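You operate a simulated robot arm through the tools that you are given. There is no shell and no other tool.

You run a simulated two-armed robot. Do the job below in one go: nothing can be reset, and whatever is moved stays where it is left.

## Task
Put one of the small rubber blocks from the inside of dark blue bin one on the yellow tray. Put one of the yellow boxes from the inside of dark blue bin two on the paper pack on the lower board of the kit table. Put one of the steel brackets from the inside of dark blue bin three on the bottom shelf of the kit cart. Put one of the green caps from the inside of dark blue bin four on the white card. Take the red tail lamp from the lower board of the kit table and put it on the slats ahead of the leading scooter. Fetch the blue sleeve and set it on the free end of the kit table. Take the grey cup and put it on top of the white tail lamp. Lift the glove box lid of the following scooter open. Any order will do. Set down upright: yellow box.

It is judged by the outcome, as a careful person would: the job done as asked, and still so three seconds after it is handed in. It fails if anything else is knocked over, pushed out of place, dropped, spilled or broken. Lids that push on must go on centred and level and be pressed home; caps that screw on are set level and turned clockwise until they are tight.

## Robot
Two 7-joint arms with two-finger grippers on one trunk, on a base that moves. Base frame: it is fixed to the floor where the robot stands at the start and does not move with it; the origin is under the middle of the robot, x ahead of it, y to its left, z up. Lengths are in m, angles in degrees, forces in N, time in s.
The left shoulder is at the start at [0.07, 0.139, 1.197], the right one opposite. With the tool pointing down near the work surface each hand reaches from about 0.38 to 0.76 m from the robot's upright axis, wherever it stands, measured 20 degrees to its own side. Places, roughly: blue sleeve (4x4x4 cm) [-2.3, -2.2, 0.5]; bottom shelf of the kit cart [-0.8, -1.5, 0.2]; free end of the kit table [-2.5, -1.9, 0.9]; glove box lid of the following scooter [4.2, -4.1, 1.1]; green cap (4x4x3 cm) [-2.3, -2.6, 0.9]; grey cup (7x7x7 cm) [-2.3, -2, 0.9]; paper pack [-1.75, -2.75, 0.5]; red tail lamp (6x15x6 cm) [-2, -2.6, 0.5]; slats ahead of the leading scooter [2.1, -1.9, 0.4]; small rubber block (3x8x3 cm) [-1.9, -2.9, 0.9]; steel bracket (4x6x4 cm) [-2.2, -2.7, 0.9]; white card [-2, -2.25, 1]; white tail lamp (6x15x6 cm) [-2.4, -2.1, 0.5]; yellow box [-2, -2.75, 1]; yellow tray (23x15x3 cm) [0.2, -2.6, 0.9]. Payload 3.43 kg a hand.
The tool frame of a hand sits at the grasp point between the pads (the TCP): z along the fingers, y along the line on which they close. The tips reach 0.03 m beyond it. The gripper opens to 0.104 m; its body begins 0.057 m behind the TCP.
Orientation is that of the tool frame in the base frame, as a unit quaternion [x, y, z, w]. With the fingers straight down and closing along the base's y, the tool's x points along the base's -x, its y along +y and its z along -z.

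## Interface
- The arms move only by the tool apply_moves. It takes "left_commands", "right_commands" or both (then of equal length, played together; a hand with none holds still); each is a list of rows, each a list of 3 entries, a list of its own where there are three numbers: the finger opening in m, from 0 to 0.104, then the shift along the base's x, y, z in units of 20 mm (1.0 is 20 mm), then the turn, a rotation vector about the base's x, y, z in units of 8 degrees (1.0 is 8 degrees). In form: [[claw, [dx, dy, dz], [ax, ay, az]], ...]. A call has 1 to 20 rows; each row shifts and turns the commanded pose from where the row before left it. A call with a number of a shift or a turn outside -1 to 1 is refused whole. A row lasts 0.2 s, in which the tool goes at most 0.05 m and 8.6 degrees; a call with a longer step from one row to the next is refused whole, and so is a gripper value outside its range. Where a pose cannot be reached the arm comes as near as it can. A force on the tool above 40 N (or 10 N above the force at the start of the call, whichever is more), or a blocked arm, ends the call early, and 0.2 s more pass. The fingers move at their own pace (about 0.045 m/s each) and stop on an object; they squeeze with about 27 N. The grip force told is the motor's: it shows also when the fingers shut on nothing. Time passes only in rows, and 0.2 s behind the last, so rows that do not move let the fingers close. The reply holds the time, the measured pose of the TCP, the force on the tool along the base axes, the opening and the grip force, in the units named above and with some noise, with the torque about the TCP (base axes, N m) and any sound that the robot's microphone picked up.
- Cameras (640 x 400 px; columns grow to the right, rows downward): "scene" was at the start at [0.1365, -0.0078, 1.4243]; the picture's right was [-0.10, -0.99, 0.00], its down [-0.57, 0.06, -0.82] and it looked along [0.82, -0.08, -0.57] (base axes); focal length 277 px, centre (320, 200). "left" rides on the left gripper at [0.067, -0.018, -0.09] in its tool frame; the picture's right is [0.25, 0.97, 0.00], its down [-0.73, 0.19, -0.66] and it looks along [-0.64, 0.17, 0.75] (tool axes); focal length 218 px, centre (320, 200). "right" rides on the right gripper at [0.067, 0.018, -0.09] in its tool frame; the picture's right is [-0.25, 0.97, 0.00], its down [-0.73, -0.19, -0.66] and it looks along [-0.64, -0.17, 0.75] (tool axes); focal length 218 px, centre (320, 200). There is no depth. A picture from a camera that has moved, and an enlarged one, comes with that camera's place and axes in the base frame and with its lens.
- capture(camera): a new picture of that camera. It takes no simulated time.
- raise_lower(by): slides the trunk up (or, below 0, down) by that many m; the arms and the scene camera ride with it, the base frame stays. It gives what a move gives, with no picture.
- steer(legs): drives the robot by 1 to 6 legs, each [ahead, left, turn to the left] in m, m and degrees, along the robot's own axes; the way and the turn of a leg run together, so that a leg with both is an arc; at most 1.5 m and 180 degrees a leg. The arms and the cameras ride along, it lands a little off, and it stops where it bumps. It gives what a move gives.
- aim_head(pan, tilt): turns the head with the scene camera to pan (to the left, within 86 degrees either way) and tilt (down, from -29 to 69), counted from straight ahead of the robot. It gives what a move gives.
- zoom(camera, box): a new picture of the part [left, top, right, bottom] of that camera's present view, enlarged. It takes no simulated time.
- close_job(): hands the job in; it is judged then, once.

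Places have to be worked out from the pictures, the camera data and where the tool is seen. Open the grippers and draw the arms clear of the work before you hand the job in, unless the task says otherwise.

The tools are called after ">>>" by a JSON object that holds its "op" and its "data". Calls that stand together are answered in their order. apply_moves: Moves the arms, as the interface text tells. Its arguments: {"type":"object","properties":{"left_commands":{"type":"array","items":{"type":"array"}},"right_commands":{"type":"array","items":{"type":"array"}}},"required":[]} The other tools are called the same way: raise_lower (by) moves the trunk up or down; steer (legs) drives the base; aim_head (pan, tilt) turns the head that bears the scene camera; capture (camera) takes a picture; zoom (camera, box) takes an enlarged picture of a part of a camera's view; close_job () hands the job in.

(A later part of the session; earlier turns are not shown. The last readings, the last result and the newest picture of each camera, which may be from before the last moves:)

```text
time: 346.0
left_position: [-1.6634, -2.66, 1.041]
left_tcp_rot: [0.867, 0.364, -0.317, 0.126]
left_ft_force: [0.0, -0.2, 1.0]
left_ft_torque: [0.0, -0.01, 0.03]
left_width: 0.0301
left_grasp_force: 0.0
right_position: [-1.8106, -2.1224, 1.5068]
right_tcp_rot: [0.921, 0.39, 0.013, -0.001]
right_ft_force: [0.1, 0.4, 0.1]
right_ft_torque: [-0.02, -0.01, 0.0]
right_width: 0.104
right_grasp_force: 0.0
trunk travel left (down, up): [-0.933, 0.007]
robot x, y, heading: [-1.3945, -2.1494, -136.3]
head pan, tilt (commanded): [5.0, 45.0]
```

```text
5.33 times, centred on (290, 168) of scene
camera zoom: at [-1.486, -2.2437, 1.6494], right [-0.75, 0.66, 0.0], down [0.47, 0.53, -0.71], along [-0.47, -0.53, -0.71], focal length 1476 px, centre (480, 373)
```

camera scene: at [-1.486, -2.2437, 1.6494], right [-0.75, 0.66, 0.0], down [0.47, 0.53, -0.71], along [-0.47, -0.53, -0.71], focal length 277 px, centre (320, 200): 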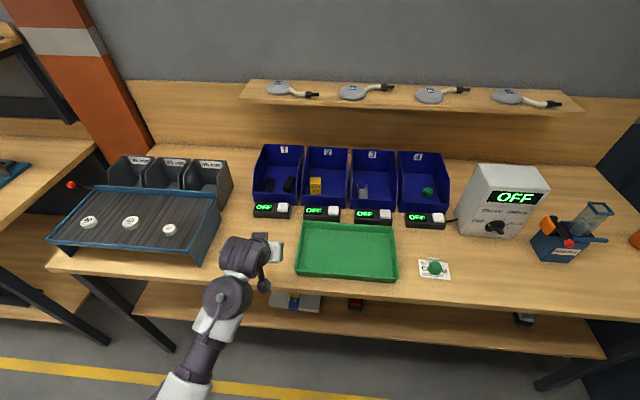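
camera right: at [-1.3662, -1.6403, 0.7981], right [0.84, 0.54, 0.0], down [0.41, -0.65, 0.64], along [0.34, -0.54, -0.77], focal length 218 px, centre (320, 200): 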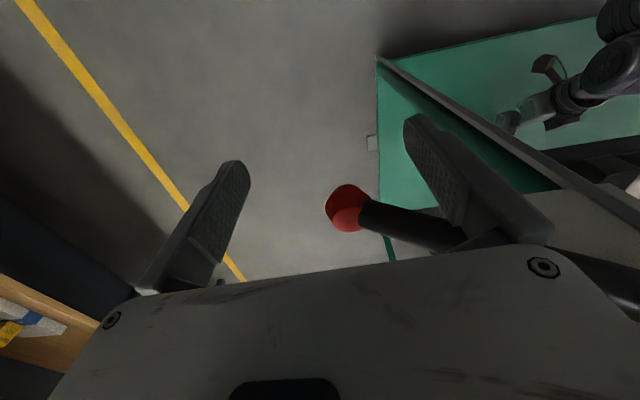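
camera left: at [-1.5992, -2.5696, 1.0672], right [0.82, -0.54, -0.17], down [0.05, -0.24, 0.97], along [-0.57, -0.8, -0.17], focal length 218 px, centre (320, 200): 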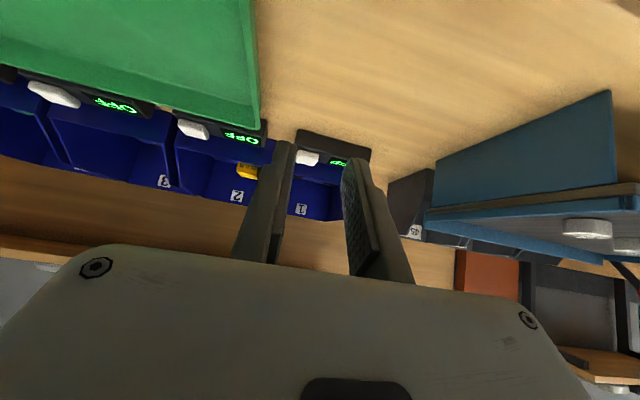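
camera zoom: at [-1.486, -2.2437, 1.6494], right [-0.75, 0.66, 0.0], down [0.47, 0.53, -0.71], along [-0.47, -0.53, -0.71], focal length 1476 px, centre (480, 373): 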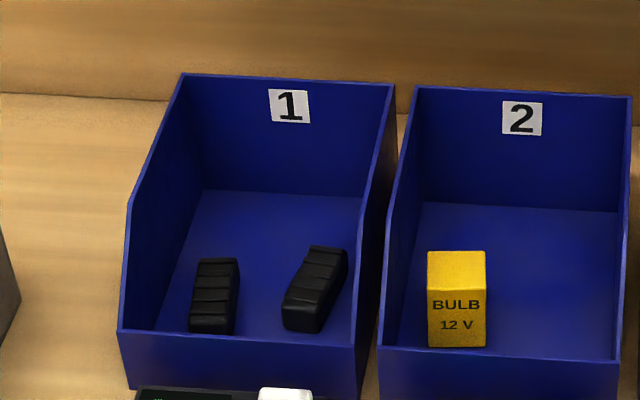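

Two blocks lie lengthwise near the front of bin 1. I drive 0.18 m closer and look with the wrist camera.

>>> {"op": "steer", "data": {"legs": [[0.18, 0, 1.2]]}}

>>> {"op": "capture", "data": {"camera": "left"}}

>>> {"op": "zoom", "data": {"camera": "left", "box": [190, 0, 450, 162]}}

```text
time: 347.5
left_position: [-1.7781, -2.7858, 1.0434]
left_tcp_rot: [0.862, 0.372, -0.318, 0.129]
left_ft_force: [-0.3, 0.0, 0.2]
left_ft_torque: [-0.03, 0.01, 0.0]
left_width: 0.0299
left_grasp_force: 0.1
right_position: [-1.9354, -2.2509, 1.5081]
right_tcp_rot: [0.916, 0.401, 0.012, 0.0]
right_ft_force: [0.4, 0.0, -0.5]
right_ft_torque: [-0.02, 0.04, -0.02]
right_width: 0.1041
right_grasp_force: 0.0
trunk travel left (down, up): [-0.933, 0.007]
robot x, y, heading: [-1.5232, -2.2724, -135.1]
head pan, tilt (commanded): [5.0, 45.0]
```

```text
taken
camera left: at [-1.7149, -2.6946, 1.0687], right [0.83, -0.53, -0.18], down [0.05, -0.24, 0.97], along [-0.55, -0.82, -0.17], focal length 218 px, centre (320, 200)
```

left: 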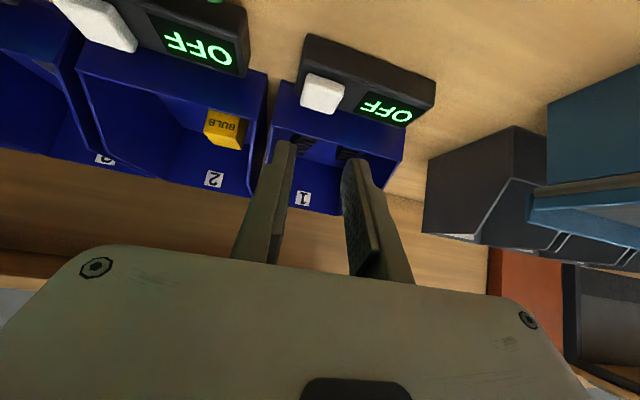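

```text
2.46 times, centred on (320, 81) of left
camera zoom: at [-1.7149, -2.6946, 1.0687], right [0.83, -0.53, -0.18], down [0.05, -0.24, 0.97], along [-0.55, -0.82, -0.17], focal length 537 px, centre (320, 493)
```

zoom: 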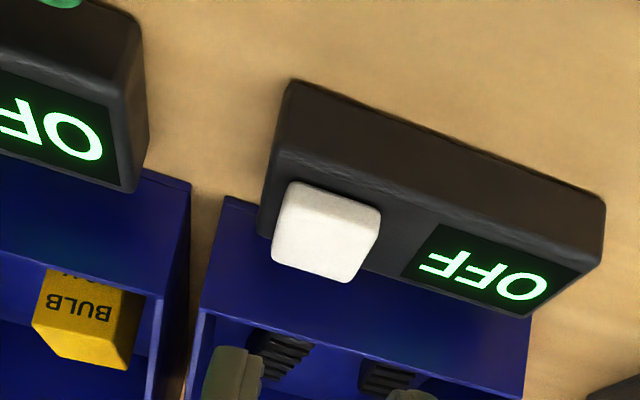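

The bin's front wall hides the blocks; I move up and forward a little for a better view.

>>> {"op": "apply_moves", "data": {"left_commands": [[0.05, [-0.83, -0.83, 0.8], [0, 0, 0]], [0.05, [-0.83, -0.83, 0.8], [0, 0, 0]], [0.05, [-0.83, -0.83, 0.8], [0, 0, 0]], [0.05, [0, 0, 0], [0, 0, 0]]]}}

>>> {"op": "capture", "data": {"camera": "left"}}

>>> {"op": "zoom", "data": {"camera": "left", "box": [190, 0, 450, 162]}}

```text
time: 348.5
left_position: [-1.8289, -2.8371, 1.0887]
left_tcp_rot: [0.863, 0.372, -0.315, 0.129]
left_ft_force: [-0.7, 0.6, -0.8]
left_ft_torque: [-0.01, 0.03, 0.01]
left_width: 0.0501
left_grasp_force: 0.1
right_position: [-1.9386, -2.2547, 1.5066]
right_tcp_rot: [0.916, 0.4, 0.014, -0.001]
right_ft_force: [-0.3, 0.4, 0.5]
right_ft_torque: [-0.02, 0.04, 0.02]
right_width: 0.1039
right_grasp_force: 0.1
trunk travel left (down, up): [-0.933, 0.007]
robot x, y, heading: [-1.5197, -2.2735, -135.1]
head pan, tilt (commanded): [5.0, 45.0]
```

```text
taken
camera left: at [-1.7658, -2.7469, 1.1138], right [0.83, -0.53, -0.17], down [0.05, -0.24, 0.97], along [-0.55, -0.82, -0.17], focal length 218 px, centre (320, 200)
```

left: 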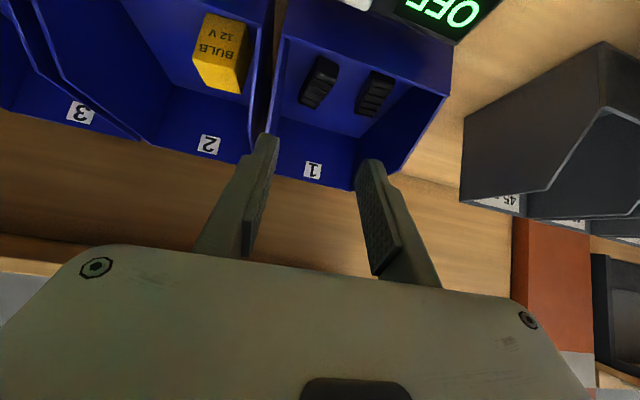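

```text
2.46 times, centred on (320, 81) of left
camera zoom: at [-1.7658, -2.7469, 1.1138], right [0.83, -0.53, -0.17], down [0.05, -0.24, 0.97], along [-0.55, -0.82, -0.17], focal length 537 px, centre (320, 493)
```

zoom: 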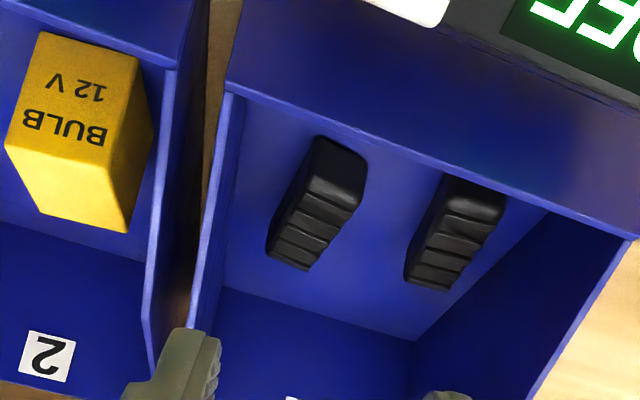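

The left block is aligned with the bin: u≈−0.784, v 3.39–3.47. I go to a pre-grasp above it with the fingers at 0.044.

>>> {"op": "apply_moves", "data": {"left_commands": [[0.044, [0.131, -0.875, -0.5], [0, 0, 0]], [0.044, [0.131, -0.875, -0.7], [0, 0, 0]], [0.044, [0.131, -0.875, -0.8], [0, 0, 0]], [0.044, [0.131, -0.875, -0.8], [0, 0, 0]], [0.044, [0.131, -0.875, -0.8], [0, 0, 0]], [0.044, [0, 0, 0], [0, 0, 0]]]}}

>>> {"op": "capture", "data": {"camera": "left"}}

```text
time: 349.9
left_position: [-1.8144, -2.9262, 1.0169]
left_tcp_rot: [0.864, 0.372, -0.315, 0.129]
left_ft_force: [0.3, 0.3, 0.1]
left_ft_torque: [0.02, 0.02, 0.02]
left_width: 0.0441
left_grasp_force: 0.0
right_position: [-1.9389, -2.2538, 1.5063]
right_tcp_rot: [0.916, 0.4, 0.013, -0.001]
right_ft_force: [-0.2, 0.4, 0.8]
right_ft_torque: [-0.01, 0.02, 0.0]
right_width: 0.1039
right_grasp_force: 0.0
trunk travel left (down, up): [-0.933, 0.007]
robot x, y, heading: [-1.5208, -2.2732, -135.6]
head pan, tilt (commanded): [5.0, 45.0]
```

```text
taken
camera left: at [-1.7525, -2.8351, 1.0433], right [0.83, -0.52, -0.17], down [0.05, -0.24, 0.97], along [-0.55, -0.82, -0.17], focal length 218 px, centre (320, 200)
```

left: 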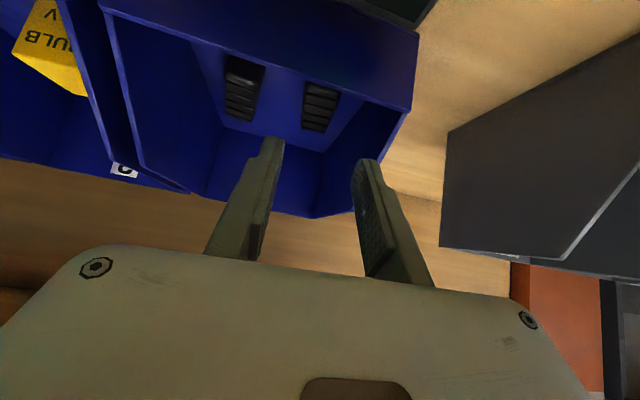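

Well aligned. I advance along the tool axis.

>>> {"op": "apply_moves", "data": {"left_commands": [[0.044, [-0.503, -0.514, -0.8625], [0, 0, 0]], [0.044, [-0.503, -0.514, -0.8625], [0, 0, 0]], [0.044, [-0.503, -0.514, -0.8625], [0, 0, 0]], [0.044, [0, 0, 0], [0, 0, 0]]]}}

>>> {"op": "capture", "data": {"camera": "left"}}

```text
time: 350.9
left_position: [-1.8476, -2.9553, 0.9639]
left_tcp_rot: [0.863, 0.372, -0.316, 0.129]
left_ft_force: [0.2, -0.4, 1.0]
left_ft_torque: [0.01, -0.02, -0.01]
left_width: 0.044
left_grasp_force: 0.0
right_position: [-1.939, -2.2548, 1.5051]
right_tcp_rot: [0.916, 0.401, 0.013, -0.001]
right_ft_force: [0.3, 0.3, -0.3]
right_ft_torque: [-0.03, 0.02, 0.02]
right_width: 0.104
right_grasp_force: 0.1
trunk travel left (down, up): [-0.933, 0.007]
robot x, y, heading: [-1.5196, -2.2702, -135.0]
head pan, tilt (commanded): [5.0, 45.0]
```

```text
taken
camera left: at [-1.7843, -2.8652, 0.9907], right [0.83, -0.53, -0.17], down [0.05, -0.24, 0.97], along [-0.55, -0.82, -0.17], focal length 218 px, centre (320, 200)
```

left: 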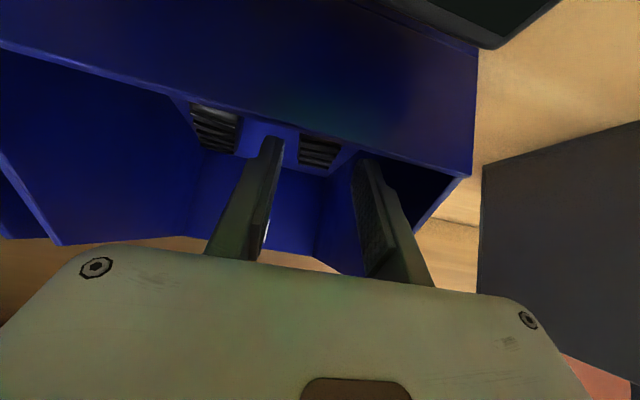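

The block is between the fingers. Last 2 cm, then close.

>>> {"op": "apply_moves", "data": {"left_commands": [[0.044, [-0.25, -0.26, -0.43], [0, 0, 0]], [0.044, [-0.25, -0.26, -0.43], [0, 0, 0]], [0.044, [0, 0, 0], [0, 0, 0]], [0.03, [0, 0, 0], [0, 0, 0]], [0.015, [0, 0, 0], [0, 0, 0]], [0.01, [0, 0, 0], [0, 0, 0]], [0.01, [0, 0, 0], [0, 0, 0]]]}}

>>> {"op": "capture", "data": {"camera": "left"}}

```text
time: 352.5
left_position: [-1.8565, -2.9661, 0.9482]
left_tcp_rot: [0.863, 0.372, -0.316, 0.129]
left_ft_force: [0.0, 0.2, -0.1]
left_ft_torque: [0.01, -0.01, 0.02]
left_width: 0.0294
left_grasp_force: 26.7
right_position: [-1.938, -2.2542, 1.5055]
right_tcp_rot: [0.916, 0.4, 0.013, -0.001]
right_ft_force: [0.3, -0.3, 0.0]
right_ft_torque: [-0.02, -0.02, -0.04]
right_width: 0.104
right_grasp_force: 0.1
trunk travel left (down, up): [-0.933, 0.007]
robot x, y, heading: [-1.5215, -2.2719, -135.4]
head pan, tilt (commanded): [5.0, 45.0]
```

```text
taken
camera left: at [-1.7947, -2.8754, 0.9737], right [0.83, -0.52, -0.17], down [0.05, -0.24, 0.97], along [-0.55, -0.82, -0.17], focal length 218 px, centre (320, 200)
```

left: 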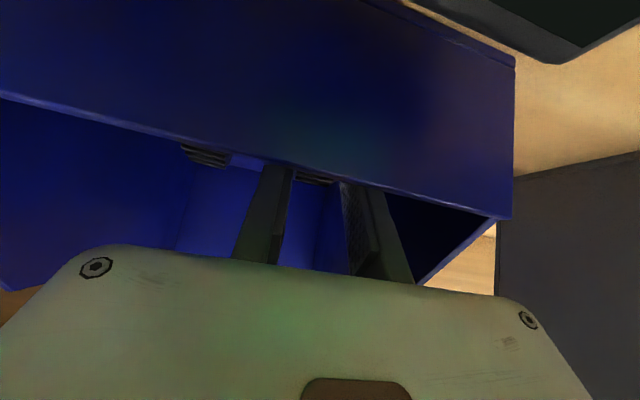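

Gripped (0.029 m). I lift straight up and check.

>>> {"op": "apply_moves", "data": {"left_commands": [[0.01, [0, 0, 0.4], [0, 0, 0]], [0.01, [0, 0, 0.8], [0, 0, 0]], [0.01, [0, 0, 1], [0, 0, 0]], [0.01, [0, 0, 1], [0, 0, 0]], [0.01, [0, 0, 1], [0, 0, 0]], [0.01, [0, 0, 1], [0, 0, 0]], [0.01, [0, 0, 1], [0, 0, 0]], [0.01, [0, 0, 0], [0, 0, 0]]]}}

>>> {"op": "capture", "data": {"camera": "left"}}

```text
time: 354.3
left_position: [-1.8573, -2.9663, 1.0722]
left_tcp_rot: [0.863, 0.372, -0.317, 0.129]
left_ft_force: [-0.6, 0.3, 0.3]
left_ft_torque: [-0.02, -0.01, -0.02]
left_width: 0.0289
left_grasp_force: 27.2
right_position: [-1.9384, -2.2549, 1.5076]
right_tcp_rot: [0.916, 0.401, 0.013, -0.001]
right_ft_force: [0.8, 0.2, -0.6]
right_ft_torque: [-0.01, -0.06, -0.01]
right_width: 0.1041
right_grasp_force: 0.0
trunk travel left (down, up): [-0.933, 0.007]
robot x, y, heading: [-1.522, -2.2691, -135.3]
head pan, tilt (commanded): [5.0, 45.0]
```

```text
taken
camera left: at [-1.7944, -2.876, 1.098], right [0.83, -0.52, -0.17], down [0.05, -0.24, 0.97], along [-0.55, -0.82, -0.17], focal length 218 px, centre (320, 200)
```

left: 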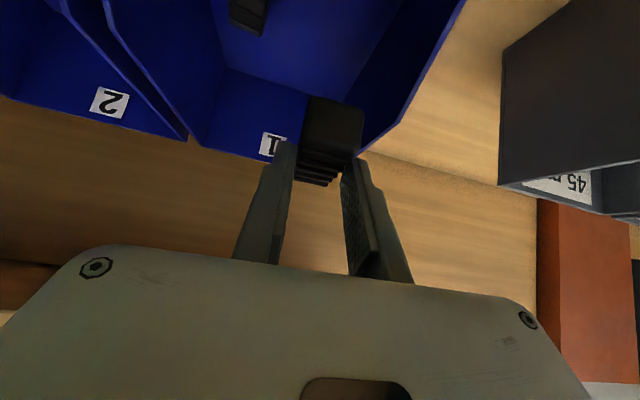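

The rubber block is held well. I'll deliver it to the yellow tray now: retract the hand, back off, and turn left to drive along the lane.

>>> {"op": "apply_moves", "data": {"left_commands": [[0.01, [0, 0, 1], [0, 0, 0]], [0.01, [0.7, 0.7, 0.5], [0, 0, 0]], [0.01, [0.7, 0.7, 0], [0, 0, 0]], [0.01, [0.7, 0.7, 0], [0, 0, 0]], [0.01, [0.7, 0.7, 0], [0, 0, 0]], [0.01, [0.7, 0.7, 0], [0, 0, 0]], [0.01, [0.7, 0.7, 0], [0, 0, 0]], [0.01, [0.7, 0.7, 0], [0, 0, 0]], [0.01, [0.7, 0.7, 0], [0, 0, 0]], [0.01, [0, 0, 0], [0, 0, 0]]]}}

>>> {"op": "steer", "data": {"legs": [[-0.22, 0, 0], [0, 0, 45], [0, 0, 45]]}}

>>> {"op": "aim_head", "data": {"pan": 15, "tilt": 30}}

>>> {"op": "capture", "data": {"camera": "scene"}}

```text
time: 356.5
left_position: [-1.7456, -2.855, 1.1007]
left_tcp_rot: [0.863, 0.372, -0.316, 0.128]
left_ft_force: [-0.4, 1.4, -1.1]
left_ft_torque: [-0.02, 0.01, 0.02]
left_width: 0.0291
left_grasp_force: 27.1
right_position: [-1.9386, -2.2547, 1.5065]
right_tcp_rot: [0.916, 0.401, 0.014, -0.001]
right_ft_force: [-0.2, 0.2, 1.0]
right_ft_torque: [0.03, 0.0, -0.01]
right_width: 0.104
right_grasp_force: 0.1
trunk travel left (down, up): [-0.933, 0.007]
robot x, y, heading: [-1.5211, -2.2734, -135.0]
head pan, tilt (commanded): [5.0, 45.0]
```

```text
time: 362.3
left_position: [-0.783, -2.3383, 1.1013]
left_tcp_rot: [0.342, 0.875, -0.13, 0.315]
left_ft_force: [-0.3, -0.4, -1.3]
left_ft_torque: [0.03, 0.01, -0.01]
left_width: 0.0292
left_grasp_force: 26.7
right_position: [-1.3808, -2.535, 1.5071]
right_tcp_rot: [0.361, 0.933, 0.008, -0.01]
right_ft_force: [-0.8, -0.6, -0.3]
right_ft_torque: [0.0, -0.01, 0.02]
right_width: 0.1041
right_grasp_force: 0.1
trunk travel left (down, up): [-0.933, 0.007]
robot x, y, heading: [-1.3676, -2.117, -44.8]
head pan, tilt (commanded): [5.0, 45.0]
```

```text
time: 363.1
left_position: [-0.7826, -2.3365, 1.1015]
left_tcp_rot: [0.343, 0.875, -0.131, 0.315]
left_ft_force: [-0.2, -0.8, -1.4]
left_ft_torque: [0.03, 0.05, -0.03]
left_width: 0.0289
left_grasp_force: 27.5
right_position: [-1.3805, -2.5351, 1.507]
right_tcp_rot: [0.362, 0.932, 0.009, -0.011]
right_ft_force: [0.3, 0.7, 0.4]
right_ft_torque: [0.03, 0.02, 0.0]
right_width: 0.1041
right_grasp_force: 0.0
trunk travel left (down, up): [-0.933, 0.007]
robot x, y, heading: [-1.3673, -2.1193, -44.7]
head pan, tilt (commanded): [15.0, 30.0]
```

```text
taken
camera scene: at [-1.2539, -2.1974, 1.672], right [-0.49, -0.87, 0.0], down [-0.44, 0.25, -0.87], along [0.75, -0.43, -0.5], focal length 277 px, centre (320, 200)
```

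scene: 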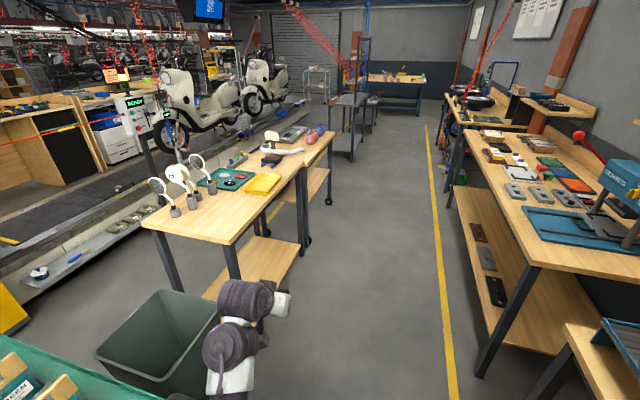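

The tray is on table 2 at u≈−2.0, v≈1.71, reachable from this lane. I drive along the lane about 1.67 m and then turn left to face it.

>>> {"op": "steer", "data": {"legs": [[0.7, 0, 0], [0.95, 0.08, 0]]}}

>>> {"op": "aim_head", "data": {"pan": 60, "tilt": 40}}

>>> {"op": "capture", "data": {"camera": "scene"}}

```text
time: 371.5
left_position: [0.4553, -3.445, 1.1016]
left_tcp_rot: [0.343, 0.875, -0.131, 0.315]
left_ft_force: [-0.6, -0.3, -1.5]
left_ft_torque: [0.02, 0.02, 0.0]
left_width: 0.0291
left_grasp_force: 26.9
right_position: [-0.1454, -3.6418, 1.5069]
right_tcp_rot: [0.361, 0.932, 0.009, -0.009]
right_ft_force: [0.3, 0.1, 1.3]
right_ft_torque: [-0.03, -0.03, -0.03]
right_width: 0.1041
right_grasp_force: 0.0
trunk travel left (down, up): [-0.933, 0.007]
robot x, y, heading: [-0.1273, -3.2245, -45.0]
head pan, tilt (commanded): [15.0, 30.0]
```

```text
time: 372.6
left_position: [0.4555, -3.4445, 1.1016]
left_tcp_rot: [0.343, 0.875, -0.131, 0.315]
left_ft_force: [0.0, -0.9, -1.1]
left_ft_torque: [0.05, 0.0, 0.03]
left_width: 0.0289
left_grasp_force: 26.7
right_position: [-0.1443, -3.6442, 1.5067]
right_tcp_rot: [0.361, 0.932, 0.008, -0.009]
right_ft_force: [-0.6, -0.2, -0.3]
right_ft_torque: [0.01, -0.04, -0.02]
right_width: 0.1039
right_grasp_force: 0.1
trunk travel left (down, up): [-0.933, 0.007]
robot x, y, heading: [-0.1317, -3.2265, -44.6]
head pan, tilt (commanded): [60.0, 40.0]
```

```text
taken
camera scene: at [-0.0129, -3.2374, 1.6567], right [0.26, -0.96, 0.0], down [-0.62, -0.17, -0.77], along [0.74, 0.2, -0.64], focal length 277 px, centre (320, 200)
```

scene: 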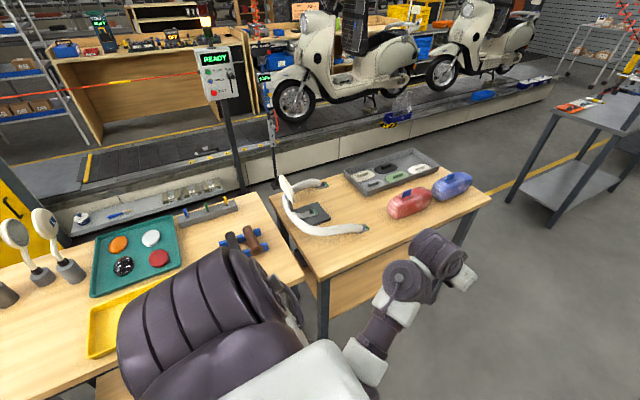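

I'm beside table 2; the yellow tray is to my left. I turn left 90° to face it.

>>> {"op": "steer", "data": {"legs": [[0, 0, 45], [0, 0, 44.6], [0, -0.09, 0]]}}

>>> {"op": "aim_head", "data": {"pan": 10, "tilt": 50}}

>>> {"op": "capture", "data": {"camera": "scene"}}

>>> {"op": "capture", "data": {"camera": "left"}}

```text
time: 377.9
left_position: [0.1462, -2.6974, 1.1003]
left_tcp_rot: [-0.379, 0.86, 0.129, 0.317]
left_ft_force: [-0.8, 1.1, -0.5]
left_ft_torque: [-0.07, 0.01, -0.06]
left_width: 0.0289
left_grasp_force: 27.3
right_position: [0.343, -3.2946, 1.509]
right_tcp_rot: [-0.406, 0.914, -0.005, -0.011]
right_ft_force: [-0.6, 1.1, -0.2]
right_ft_torque: [-0.03, -0.07, 0.0]
right_width: 0.1042
right_grasp_force: 0.0
trunk travel left (down, up): [-0.933, 0.007]
robot x, y, heading: [-0.0655, -3.2899, 45.5]
head pan, tilt (commanded): [60.0, 40.0]
```

```text
time: 379.1
left_position: [0.1499, -2.7011, 1.1018]
left_tcp_rot: [-0.378, 0.861, 0.131, 0.315]
left_ft_force: [-0.2, 0.0, -0.6]
left_ft_torque: [-0.03, 0.0, 0.0]
left_width: 0.0292
left_grasp_force: 26.6
right_position: [0.3496, -3.2996, 1.5056]
right_tcp_rot: [-0.405, 0.914, -0.002, -0.013]
right_ft_force: [-0.7, -0.5, -0.6]
right_ft_torque: [-0.02, 0.02, 0.0]
right_width: 0.1041
right_grasp_force: 0.0
trunk travel left (down, up): [-0.933, 0.007]
robot x, y, heading: [-0.0673, -3.2866, 45.5]
head pan, tilt (commanded): [10.0, 50.0]
```

```text
taken
camera scene: at [0.0105, -3.1863, 1.6425], right [0.82, -0.57, 0.0], down [-0.43, -0.63, -0.64], along [0.36, 0.53, -0.77], focal length 277 px, centre (320, 200)
```

scene: 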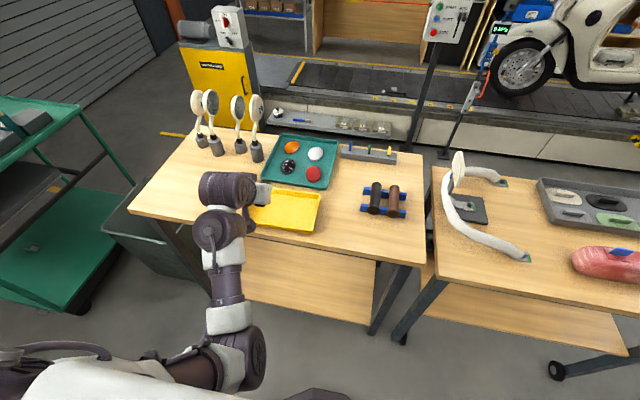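

```text
taken
camera left: at [0.0885, -2.7937, 1.1275], right [-0.84, 0.51, -0.18], down [-0.06, 0.24, 0.97], along [0.54, 0.82, -0.17], focal length 218 px, centre (320, 200)
```

left: 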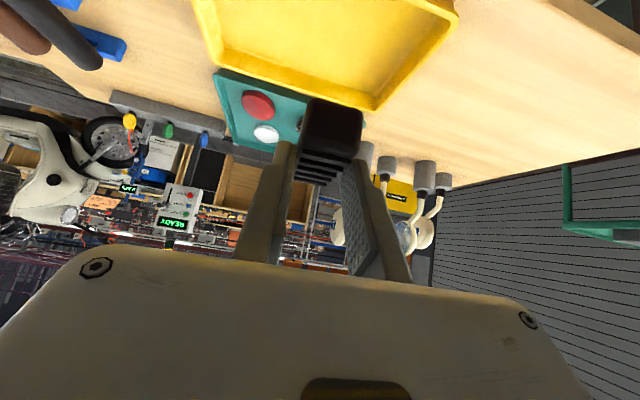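

The hand is just in front of the yellow tray. I move over its centre and lower to ~3 cm above.

>>> {"op": "apply_moves", "data": {"left_commands": [[0.01, [0.98, 0.38, 0], [0, 0, 0]], [0.01, [0.98, 0.38, 0], [0, 0, 0]], [0.01, [0.98, 0.38, 0], [0, 0, 0]], [0.01, [0.98, 0.38, 0], [0, 0, 0]], [0.01, [0, 0, -1], [0, 0, 0]], [0.01, [0, 0, -1], [0, 0, 0]], [0.01, [0, 0, -1], [0, 0, 0]], [0.01, [0, 0, -1], [0, 0, 0]], [0.01, [0, 0, -1], [0, 0, 0]], [0.01, [0, 0, -1], [0, 0, 0]], [0.01, [0, 0, 0], [0, 0, 0]]]}}

>>> {"op": "capture", "data": {"camera": "scene"}}

>>> {"op": "capture", "data": {"camera": "left"}}

```text
time: 381.5
left_position: [0.2299, -2.671, 0.9819]
left_tcp_rot: [-0.377, 0.861, 0.131, 0.314]
left_ft_force: [-0.4, 0.1, -0.6]
left_ft_torque: [0.02, 0.01, 0.01]
left_width: 0.0291
left_grasp_force: 27.0
right_position: [0.3513, -3.3003, 1.507]
right_tcp_rot: [-0.406, 0.914, -0.001, -0.012]
right_ft_force: [0.0, -0.3, 0.7]
right_ft_torque: [0.01, 0.0, 0.0]
right_width: 0.1041
right_grasp_force: 0.0
trunk travel left (down, up): [-0.933, 0.007]
robot x, y, heading: [-0.0662, -3.289, 45.6]
head pan, tilt (commanded): [10.0, 50.0]
```

```text
taken
camera scene: at [0.012, -3.1876, 1.6425], right [0.82, -0.57, 0.0], down [-0.43, -0.63, -0.64], along [0.36, 0.53, -0.77], focal length 277 px, centre (320, 200)
```

scene: 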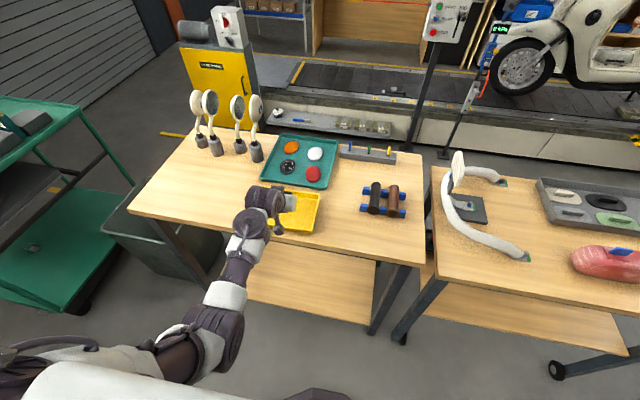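

```text
taken
camera left: at [0.1682, -2.7637, 1.0083], right [-0.84, 0.51, -0.17], down [-0.05, 0.24, 0.97], along [0.54, 0.82, -0.17], focal length 218 px, centre (320, 200)
```

left: 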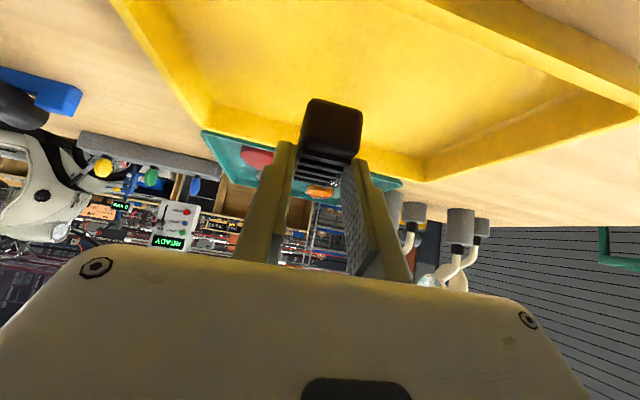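

The tray's floor spans v 1.65–1.80; I shift 2 cm toward its middle and lower the block until contact.

>>> {"op": "apply_moves", "data": {"left_commands": [[0.01, [-0.67, -0.035, 0], [0, 0, 0]], [0.01, [-0.67, -0.035, 0], [0, 0, 0]], [0.01, [0, 0, -0.6], [0, 0, 0]], [0.01, [0, 0, -0.5], [0, 0, 0]], [0.01, [0, 0, -0.2], [0, 0, 0]], [0.01, [0, 0, 0], [0, 0, 0]]]}}

>>> {"op": "capture", "data": {"camera": "left"}}

```text
time: 382.9
left_position: [0.2025, -2.6737, 0.9555]
left_tcp_rot: [-0.377, 0.861, 0.131, 0.315]
left_ft_force: [0.0, 0.0, -1.6]
left_ft_torque: [0.01, 0.02, 0.0]
left_width: 0.0289
left_grasp_force: 27.2
right_position: [0.3514, -3.3018, 1.5062]
right_tcp_rot: [-0.406, 0.914, -0.001, -0.013]
right_ft_force: [0.4, 0.6, -0.3]
right_ft_torque: [0.02, -0.02, 0.01]
right_width: 0.1039
right_grasp_force: 0.1
trunk travel left (down, up): [-0.933, 0.007]
robot x, y, heading: [-0.0646, -3.2875, 45.6]
head pan, tilt (commanded): [10.0, 50.0]
```

```text
taken
camera left: at [0.1407, -2.7656, 0.9814], right [-0.84, 0.51, -0.17], down [-0.05, 0.24, 0.97], along [0.54, 0.82, -0.17], focal length 218 px, centre (320, 200)
```

left: 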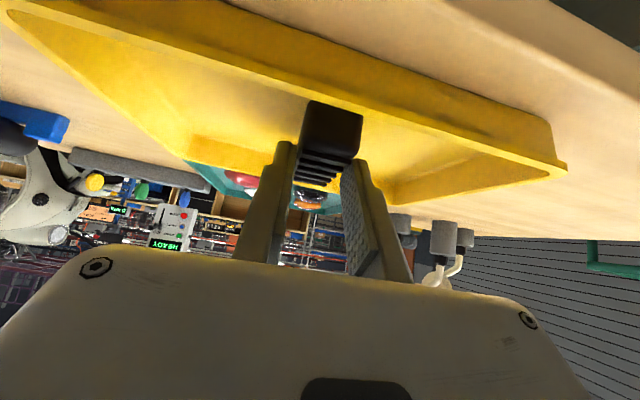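

I nudge 1 cm forward to stay clear of the near rim and keep lowering in small steps.

>>> {"op": "apply_moves", "data": {"left_commands": [[0.01, [0.35, 0.35, 0], [0, 0, 0]], [0.01, [0, 0, -0.15], [0, 0, 0]], [0.01, [0, 0, -0.12], [0, 0, 0]], [0.01, [0, 0, 0], [0, 0, 0]]]}}

```text
time: 383.9
left_position: [0.2111, -2.666, 0.9492]
left_tcp_rot: [-0.378, 0.86, 0.132, 0.315]
left_ft_force: [-0.2, 0.0, -1.0]
left_ft_torque: [0.0, 0.02, 0.02]
left_width: 0.0291
left_grasp_force: 27.2
right_position: [0.3506, -3.3002, 1.507]
right_tcp_rot: [-0.406, 0.914, -0.001, -0.013]
right_ft_force: [-0.2, 0.9, 0.8]
right_ft_torque: [0.01, -0.01, 0.02]
right_width: 0.104
right_grasp_force: 0.0
trunk travel left (down, up): [-0.933, 0.007]
robot x, y, heading: [-0.0644, -3.2873, 45.5]
head pan, tilt (commanded): [10.0, 50.0]
```

>>> {"op": "apply_moves", "data": {"left_commands": [[0.01, [0, 0, -0.12], [0, 0, 0]], [0.01, [0, 0, -0.12], [0, 0, 0]], [0.01, [0, 0, 0], [0, 0, 0]]]}}

```text
time: 384.7
left_position: [0.2111, -2.6669, 0.9445]
left_tcp_rot: [-0.378, 0.86, 0.132, 0.316]
left_ft_force: [-0.6, 0.4, 0.9]
left_ft_torque: [0.09, -0.06, -0.02]
left_width: 0.0291
left_grasp_force: 27.0
right_position: [0.3508, -3.3014, 1.5075]
right_tcp_rot: [-0.406, 0.914, -0.001, -0.013]
right_ft_force: [-0.2, -0.9, 0.5]
right_ft_torque: [-0.02, 0.0, 0.03]
right_width: 0.1044
right_grasp_force: 0.1
trunk travel left (down, up): [-0.933, 0.007]
robot x, y, heading: [-0.0657, -3.2895, 45.5]
head pan, tilt (commanded): [10.0, 50.0]
```

>>> {"op": "apply_moves", "data": {"left_commands": [[0.01, [0, 0, -0.08], [0, 0, 0]], [0.01, [0, 0, 0], [0, 0, 0]]]}}

>>> {"op": "capture", "data": {"camera": "left"}}

```text
time: 385.3
left_position: [0.2107, -2.667, 0.9449]
left_tcp_rot: [-0.377, 0.86, 0.133, 0.317]
left_ft_force: [0.5, -0.4, 9.6]
left_ft_torque: [0.21, -0.02, -0.01]
left_width: 0.029
left_grasp_force: 26.9
right_position: [0.351, -3.3037, 1.5071]
right_tcp_rot: [-0.406, 0.914, -0.001, -0.013]
right_ft_force: [0.6, -0.3, 0.9]
right_ft_torque: [-0.03, 0.0, -0.02]
right_width: 0.1039
right_grasp_force: 0.1
trunk travel left (down, up): [-0.933, 0.007]
robot x, y, heading: [-0.0647, -3.2898, 45.2]
head pan, tilt (commanded): [10.0, 50.0]
```

```text
taken
camera left: at [0.1485, -2.7585, 0.9713], right [-0.84, 0.52, -0.17], down [-0.06, 0.24, 0.97], along [0.54, 0.82, -0.17], focal length 218 px, centre (320, 200)
```

left: 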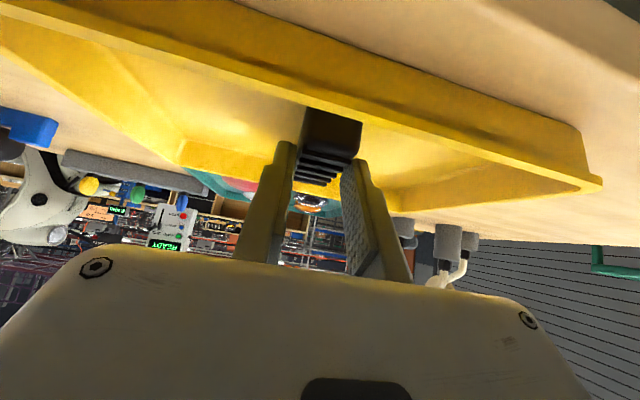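

Contact. I relieve, open and withdraw up and back.

>>> {"op": "apply_moves", "data": {"left_commands": [[0.01, [0, 0, 0.05], [0, 0, 0]], [0.035, [0, 0, 0], [0, 0, 0]], [0.045, [0, 0, 0], [0, 0, 0]], [0.05, [0, 0, 0], [0, 0, 0]], [0.05, [-0.2, -0.2, 0.8], [0, 0, 0]], [0.05, [-0.44, -0.46, 0.77], [0, 0, 0]], [0.05, [-0.44, -0.46, 0.77], [0, 0, 0]], [0.05, [-0.44, -0.46, 0.77], [0, 0, 0]], [0.05, [-0.44, -0.46, 0.77], [0, 0, 0]], [0.05, [-0.44, -0.46, 0.77], [0, 0, 0]], [0.05, [0, 0, 0], [0, 0, 0]]]}}

>>> {"op": "capture", "data": {"camera": "left"}}

>>> {"op": "capture", "data": {"camera": "scene"}}

```text
time: 387.7
left_position: [0.161, -2.7171, 1.0382]
left_tcp_rot: [-0.378, 0.861, 0.132, 0.314]
left_ft_force: [0.1, -0.1, -0.4]
left_ft_torque: [-0.01, 0.03, -0.01]
left_width: 0.0501
left_grasp_force: 0.0
right_position: [0.3514, -3.3008, 1.5063]
right_tcp_rot: [-0.406, 0.914, -0.002, -0.013]
right_ft_force: [-0.5, 0.3, 0.3]
right_ft_torque: [-0.02, 0.03, 0.02]
right_width: 0.1039
right_grasp_force: 0.1
trunk travel left (down, up): [-0.933, 0.007]
robot x, y, heading: [-0.0682, -3.29, 45.4]
head pan, tilt (commanded): [10.0, 50.0]
```

```text
taken
camera left: at [0.0989, -2.8093, 1.0636], right [-0.84, 0.52, -0.17], down [-0.05, 0.24, 0.97], along [0.54, 0.82, -0.17], focal length 218 px, centre (320, 200)
```

left: 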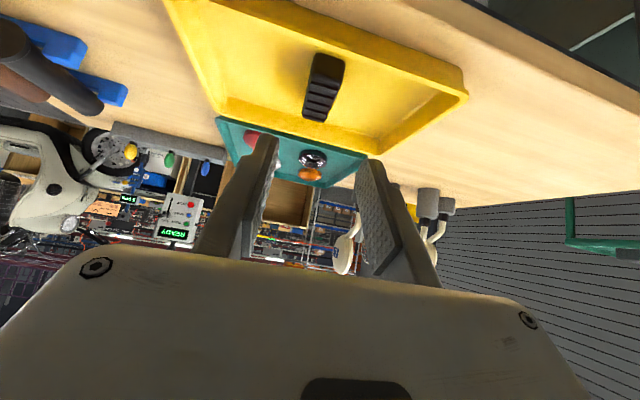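

```text
taken
camera scene: at [0.0119, -3.1874, 1.6425], right [0.82, -0.57, 0.0], down [-0.43, -0.63, -0.64], along [0.36, 0.53, -0.77], focal length 277 px, centre (320, 200)
```

scene: 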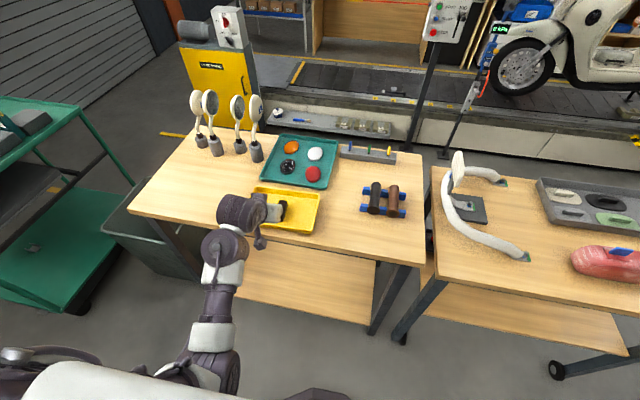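

The rubber block lies in the yellow tray. I head back for the red lamp: turn left, drive along the lane, turn to face the kit table.

>>> {"op": "steer", "data": {"legs": [[0, 0, 45], [0, 0, 44.6], [0.95, 0.1, 0], [1.0, 0, 0]]}}

>>> {"op": "capture", "data": {"camera": "scene"}}

```text
time: 401.4
left_position: [-2.0441, -1.7519, 1.0385]
left_tcp_rot: [0.874, -0.346, -0.315, -0.132]
left_ft_force: [0.2, -0.1, 0.6]
left_ft_torque: [-0.05, 0.03, 0.01]
left_width: 0.0499
left_grasp_force: 0.1
right_position: [-1.4593, -1.5674, 1.5081]
right_tcp_rot: [0.931, -0.364, 0.01, 0.008]
right_ft_force: [0.3, -0.1, 0.1]
right_ft_torque: [-0.01, 0.02, -0.02]
right_width: 0.104
right_grasp_force: 0.0
trunk travel left (down, up): [-0.933, 0.007]
robot x, y, heading: [-1.4785, -1.9845, 134.9]
head pan, tilt (commanded): [10.0, 50.0]
```

```text
taken
camera scene: at [-1.5762, -1.9028, 1.6426], right [0.57, 0.82, 0.0], down [0.63, -0.44, -0.64], along [-0.53, 0.37, -0.77], focal length 277 px, centre (320, 200)
```

scene: 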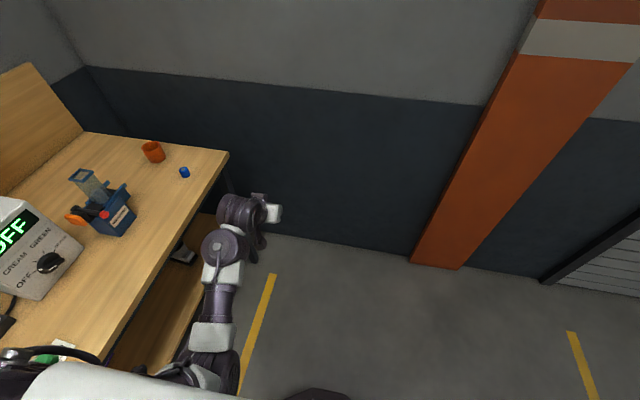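

I turn left to face the table and shift to u≈−0.235 in front of the red lamp.

>>> {"op": "steer", "data": {"legs": [[0, 0, 45], [0, 0, 45.1], [0, -0.12, 0]]}}

>>> {"op": "aim_head", "data": {"pan": 10, "tilt": 55}}

>>> {"op": "capture", "data": {"camera": "scene"}}

```text
time: 406.7
left_position: [-1.7938, -2.4681, 1.0376]
left_tcp_rot: [0.863, 0.372, -0.317, 0.127]
left_ft_force: [-0.2, 0.0, 0.5]
left_ft_torque: [0.01, 0.04, -0.03]
left_width: 0.0498
left_grasp_force: 0.1
right_position: [-1.974, -1.8819, 1.508]
right_tcp_rot: [0.917, 0.399, 0.011, -0.003]
right_ft_force: [-0.4, -0.2, -0.1]
right_ft_torque: [0.01, 0.03, 0.0]
right_width: 0.1041
right_grasp_force: 0.1
trunk travel left (down, up): [-0.933, 0.007]
robot x, y, heading: [-1.5586, -1.8996, -135.5]
head pan, tilt (commanded): [10.0, 50.0]
```

```text
time: 407.4
left_position: [-1.7945, -2.4668, 1.037]
left_tcp_rot: [0.864, 0.371, -0.316, 0.128]
left_ft_force: [0.1, -1.1, 0.3]
left_ft_torque: [0.01, 0.02, -0.02]
left_width: 0.0498
left_grasp_force: 0.1
right_position: [-1.9768, -1.8808, 1.5077]
right_tcp_rot: [0.917, 0.399, 0.012, -0.002]
right_ft_force: [0.2, -0.3, -0.6]
right_ft_torque: [-0.01, 0.03, 0.01]
right_width: 0.104
right_grasp_force: 0.0
trunk travel left (down, up): [-0.933, 0.007]
robot x, y, heading: [-1.5591, -1.8991, -135.1]
head pan, tilt (commanded): [10.0, 55.0]
```

```text
taken
camera scene: at [-1.6385, -1.9924, 1.636], right [-0.82, 0.58, 0.0], down [0.47, 0.67, -0.57], along [-0.33, -0.47, -0.82], focal length 277 px, centre (320, 200)
```

scene: 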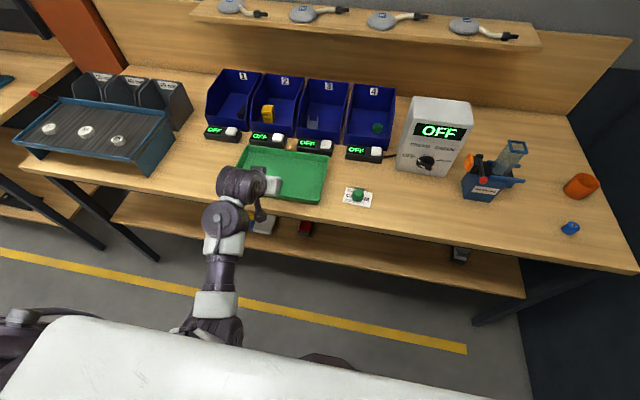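

All placed items look right. For the red lamp (centre u≈−0.416, v≈3.20, rotated ~8°), I retract the hand in front of the table edge, pitch to ~56° and yaw −8°.

>>> {"op": "apply_moves", "data": {"left_commands": [[0.09, [0.19, 0.95, 0], [0, 0, 0]], [0.09, [0.19, 0.95, 0], [0, 0, 0]], [0.09, [0.19, 0.95, 0], [0, 0, 0]], [0.09, [0.19, 0.95, 0], [0, 0, 0]], [0.09, [0.19, 0.95, 0], [0, 0, 0]], [0.09, [0.19, 0.95, 0], [0, 0, 0]], [0.09, [0.19, 0.95, 0], [0, 0, 0]], [0.09, [0, 0, -0.5], [-0.707, 0.707, 0]], [0.09, [0, 0, -0.5], [-0.707, 0.707, 0]], [0.09, [0, 0, 0], [0, 0, -1]], [0.09, [0, 0, 0], [0, 0, 0]]]}}

>>> {"op": "capture", "data": {"camera": "scene"}}

```text
time: 409.8
left_position: [-1.7688, -2.3323, 1.0263]
left_tcp_rot: [0.863, 0.302, -0.386, 0.126]
left_ft_force: [-0.7, 1.1, 0.1]
left_ft_torque: [-0.03, 0.01, -0.01]
left_width: 0.0898
left_grasp_force: 0.1
left hand out of reach, approached as far as the arm can: row 8, 9
right_position: [-1.9766, -1.8806, 1.5068]
right_tcp_rot: [0.917, 0.399, 0.012, -0.002]
right_ft_force: [0.0, -0.4, 0.8]
right_ft_torque: [0.02, -0.03, 0.0]
right_width: 0.104
right_grasp_force: 0.1
trunk travel left (down, up): [-0.933, 0.007]
robot x, y, heading: [-1.5589, -1.8959, -135.5]
head pan, tilt (commanded): [10.0, 55.0]
```

```text
taken
camera scene: at [-1.6396, -1.9928, 1.6359], right [-0.82, 0.58, 0.0], down [0.47, 0.67, -0.57], along [-0.33, -0.47, -0.82], focal length 277 px, centre (320, 200)
```

scene: 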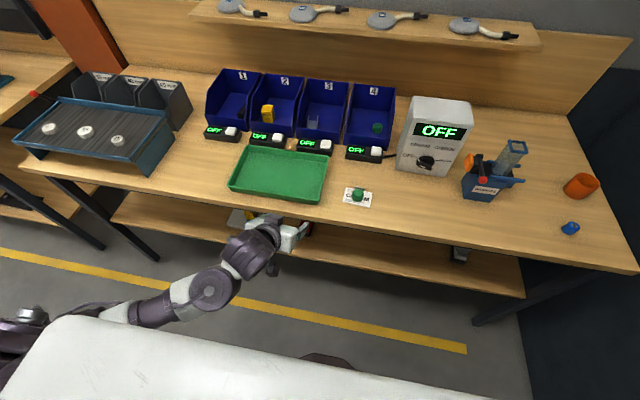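

The hand is at v=2.90, in front of the table edge, pitch 48°. I lower the trunk 0.4 m.

>>> {"op": "raise_lower", "data": {"by": -0.4}}

>>> {"op": "capture", "data": {"camera": "left"}}

>>> {"op": "capture", "data": {"camera": "scene"}}

```text
time: 413.6
left_position: [-1.7685, -2.3317, 0.6274]
left_tcp_rot: [0.862, 0.302, -0.385, 0.128]
left_ft_force: [-0.7, 0.4, -0.2]
left_ft_torque: [-0.02, 0.03, 0.0]
left_width: 0.0899
left_grasp_force: 0.0
right_position: [-1.976, -1.8769, 1.1061]
right_tcp_rot: [0.917, 0.398, 0.012, -0.002]
right_ft_force: [0.8, 0.1, 0.2]
right_ft_torque: [-0.01, 0.02, 0.03]
right_width: 0.1039
right_grasp_force: 0.0
trunk travel left (down, up): [-0.533, 0.407]
robot x, y, heading: [-1.5604, -1.8936, -135.3]
head pan, tilt (commanded): [10.0, 55.0]
```

```text
taken
camera left: at [-1.6921, -2.2488, 0.6386], right [0.73, -0.65, -0.2], down [0.13, -0.16, 0.98], along [-0.67, -0.74, -0.04], focal length 218 px, centre (320, 200)
```

left: 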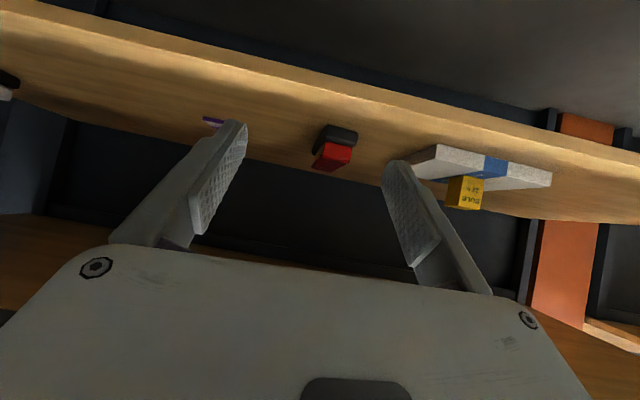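

```text
taken
camera scene: at [-1.64, -1.9905, 1.2361], right [-0.82, 0.58, 0.0], down [0.47, 0.67, -0.57], along [-0.33, -0.47, -0.82], focal length 277 px, centre (320, 200)
```

scene: 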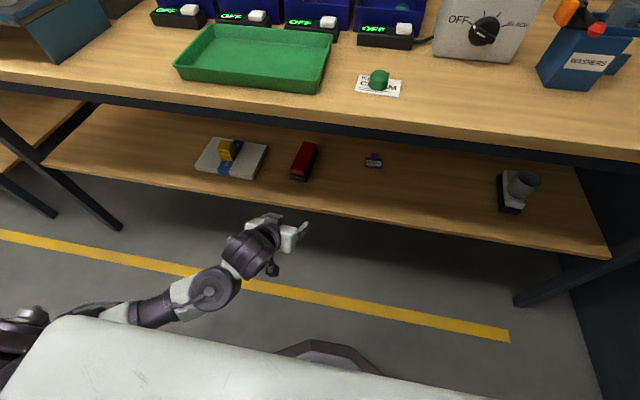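

I zoom on the red lamp to get its exact position and orientation.

>>> {"op": "zoom", "data": {"camera": "scene", "box": [240, 120, 400, 220]}}

>>> {"op": "zoom", "data": {"camera": "left", "box": [220, 90, 420, 215]}}

```text
4.00 times, centred on (320, 170) of scene
camera zoom: at [-1.64, -1.9905, 1.2361], right [-0.82, 0.58, 0.0], down [0.47, 0.67, -0.57], along [-0.33, -0.47, -0.82], focal length 1107 px, centre (320, 320)
```

zoom: 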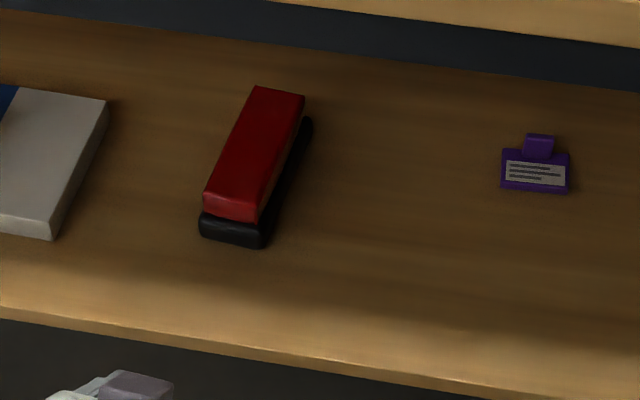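

```text
3.20 times, centred on (320, 152) of left
camera zoom: at [-1.6921, -2.2488, 0.6386], right [0.73, -0.65, -0.2], down [0.13, -0.16, 0.98], along [-0.67, -0.74, -0.04], focal length 698 px, centre (320, 352)
```

zoom: 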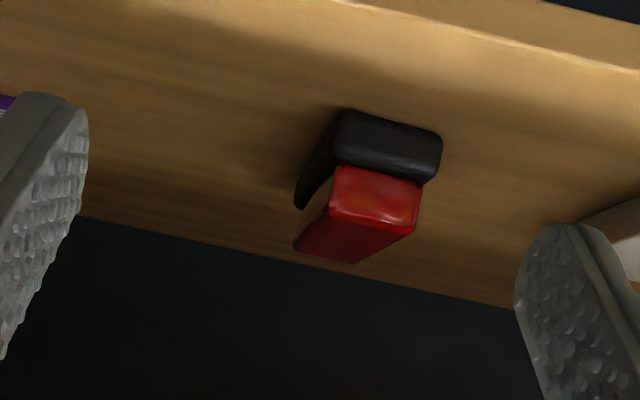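

Lamp centre ≈ (u −0.413, v 3.20), direction matches my hand's yaw. I move to the pre-grasp.

>>> {"op": "apply_moves", "data": {"left_commands": [[0.09, [-0.749, -0.957, -0.1], [0, 0, 0]], [0.09, [-0.749, -0.957, -0.1], [0, 0, 0]], [0.09, [-0.749, -0.957, -0.1], [0, 0, 0]], [0.09, [-0.749, -0.957, -0.1], [0, 0, 0]], [0.09, [-0.749, -0.957, -0.1], [0, 0, 0]], [0.09, [-0.749, -0.957, 0], [0, 0, 0]], [0.09, [-0.749, -0.957, 0], [0, 0, 0]], [0.09, [-0.749, -0.957, 0], [0, 0, 0]], [0.09, [-0.749, -0.957, 0], [0, 0, 0]], [0.09, [0, 0, 0], [0, 0, 0]]]}}

>>> {"op": "capture", "data": {"camera": "left"}}

>>> {"op": "capture", "data": {"camera": "scene"}}

```text
time: 415.8
left_position: [-1.905, -2.5049, 0.6182]
left_tcp_rot: [0.863, 0.301, -0.386, 0.126]
left_ft_force: [-0.7, 0.2, -0.4]
left_ft_torque: [-0.01, 0.01, -0.02]
left_width: 0.0901
left_grasp_force: 0.1
right_position: [-1.9766, -1.8785, 1.1073]
right_tcp_rot: [0.917, 0.399, 0.012, -0.002]
right_ft_force: [0.5, 0.1, 0.1]
right_ft_torque: [-0.02, -0.03, 0.0]
right_width: 0.1039
right_grasp_force: 0.1
trunk travel left (down, up): [-0.533, 0.407]
robot x, y, heading: [-1.5627, -1.8982, -135.5]
head pan, tilt (commanded): [10.0, 55.0]
```

```text
taken
camera left: at [-1.8277, -2.4221, 0.6291], right [0.73, -0.65, -0.2], down [0.13, -0.16, 0.98], along [-0.67, -0.74, -0.04], focal length 218 px, centre (320, 200)
```

left: 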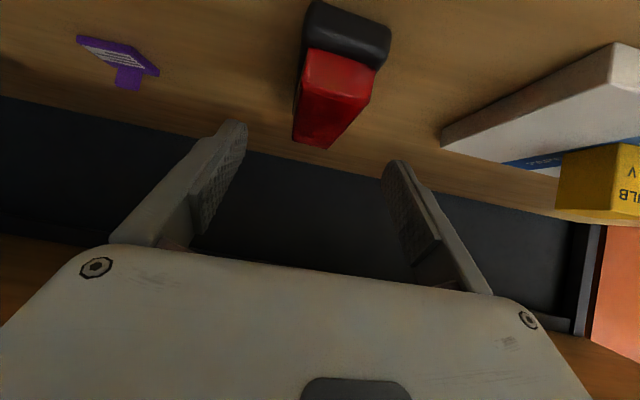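

```text
taken
camera scene: at [-1.6398, -1.9904, 1.2361], right [-0.82, 0.58, 0.0], down [0.47, 0.67, -0.57], along [-0.33, -0.47, -0.82], focal length 277 px, centre (320, 200)
```

scene: 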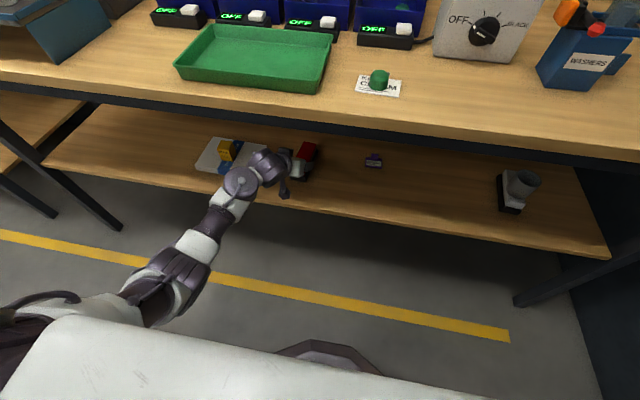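

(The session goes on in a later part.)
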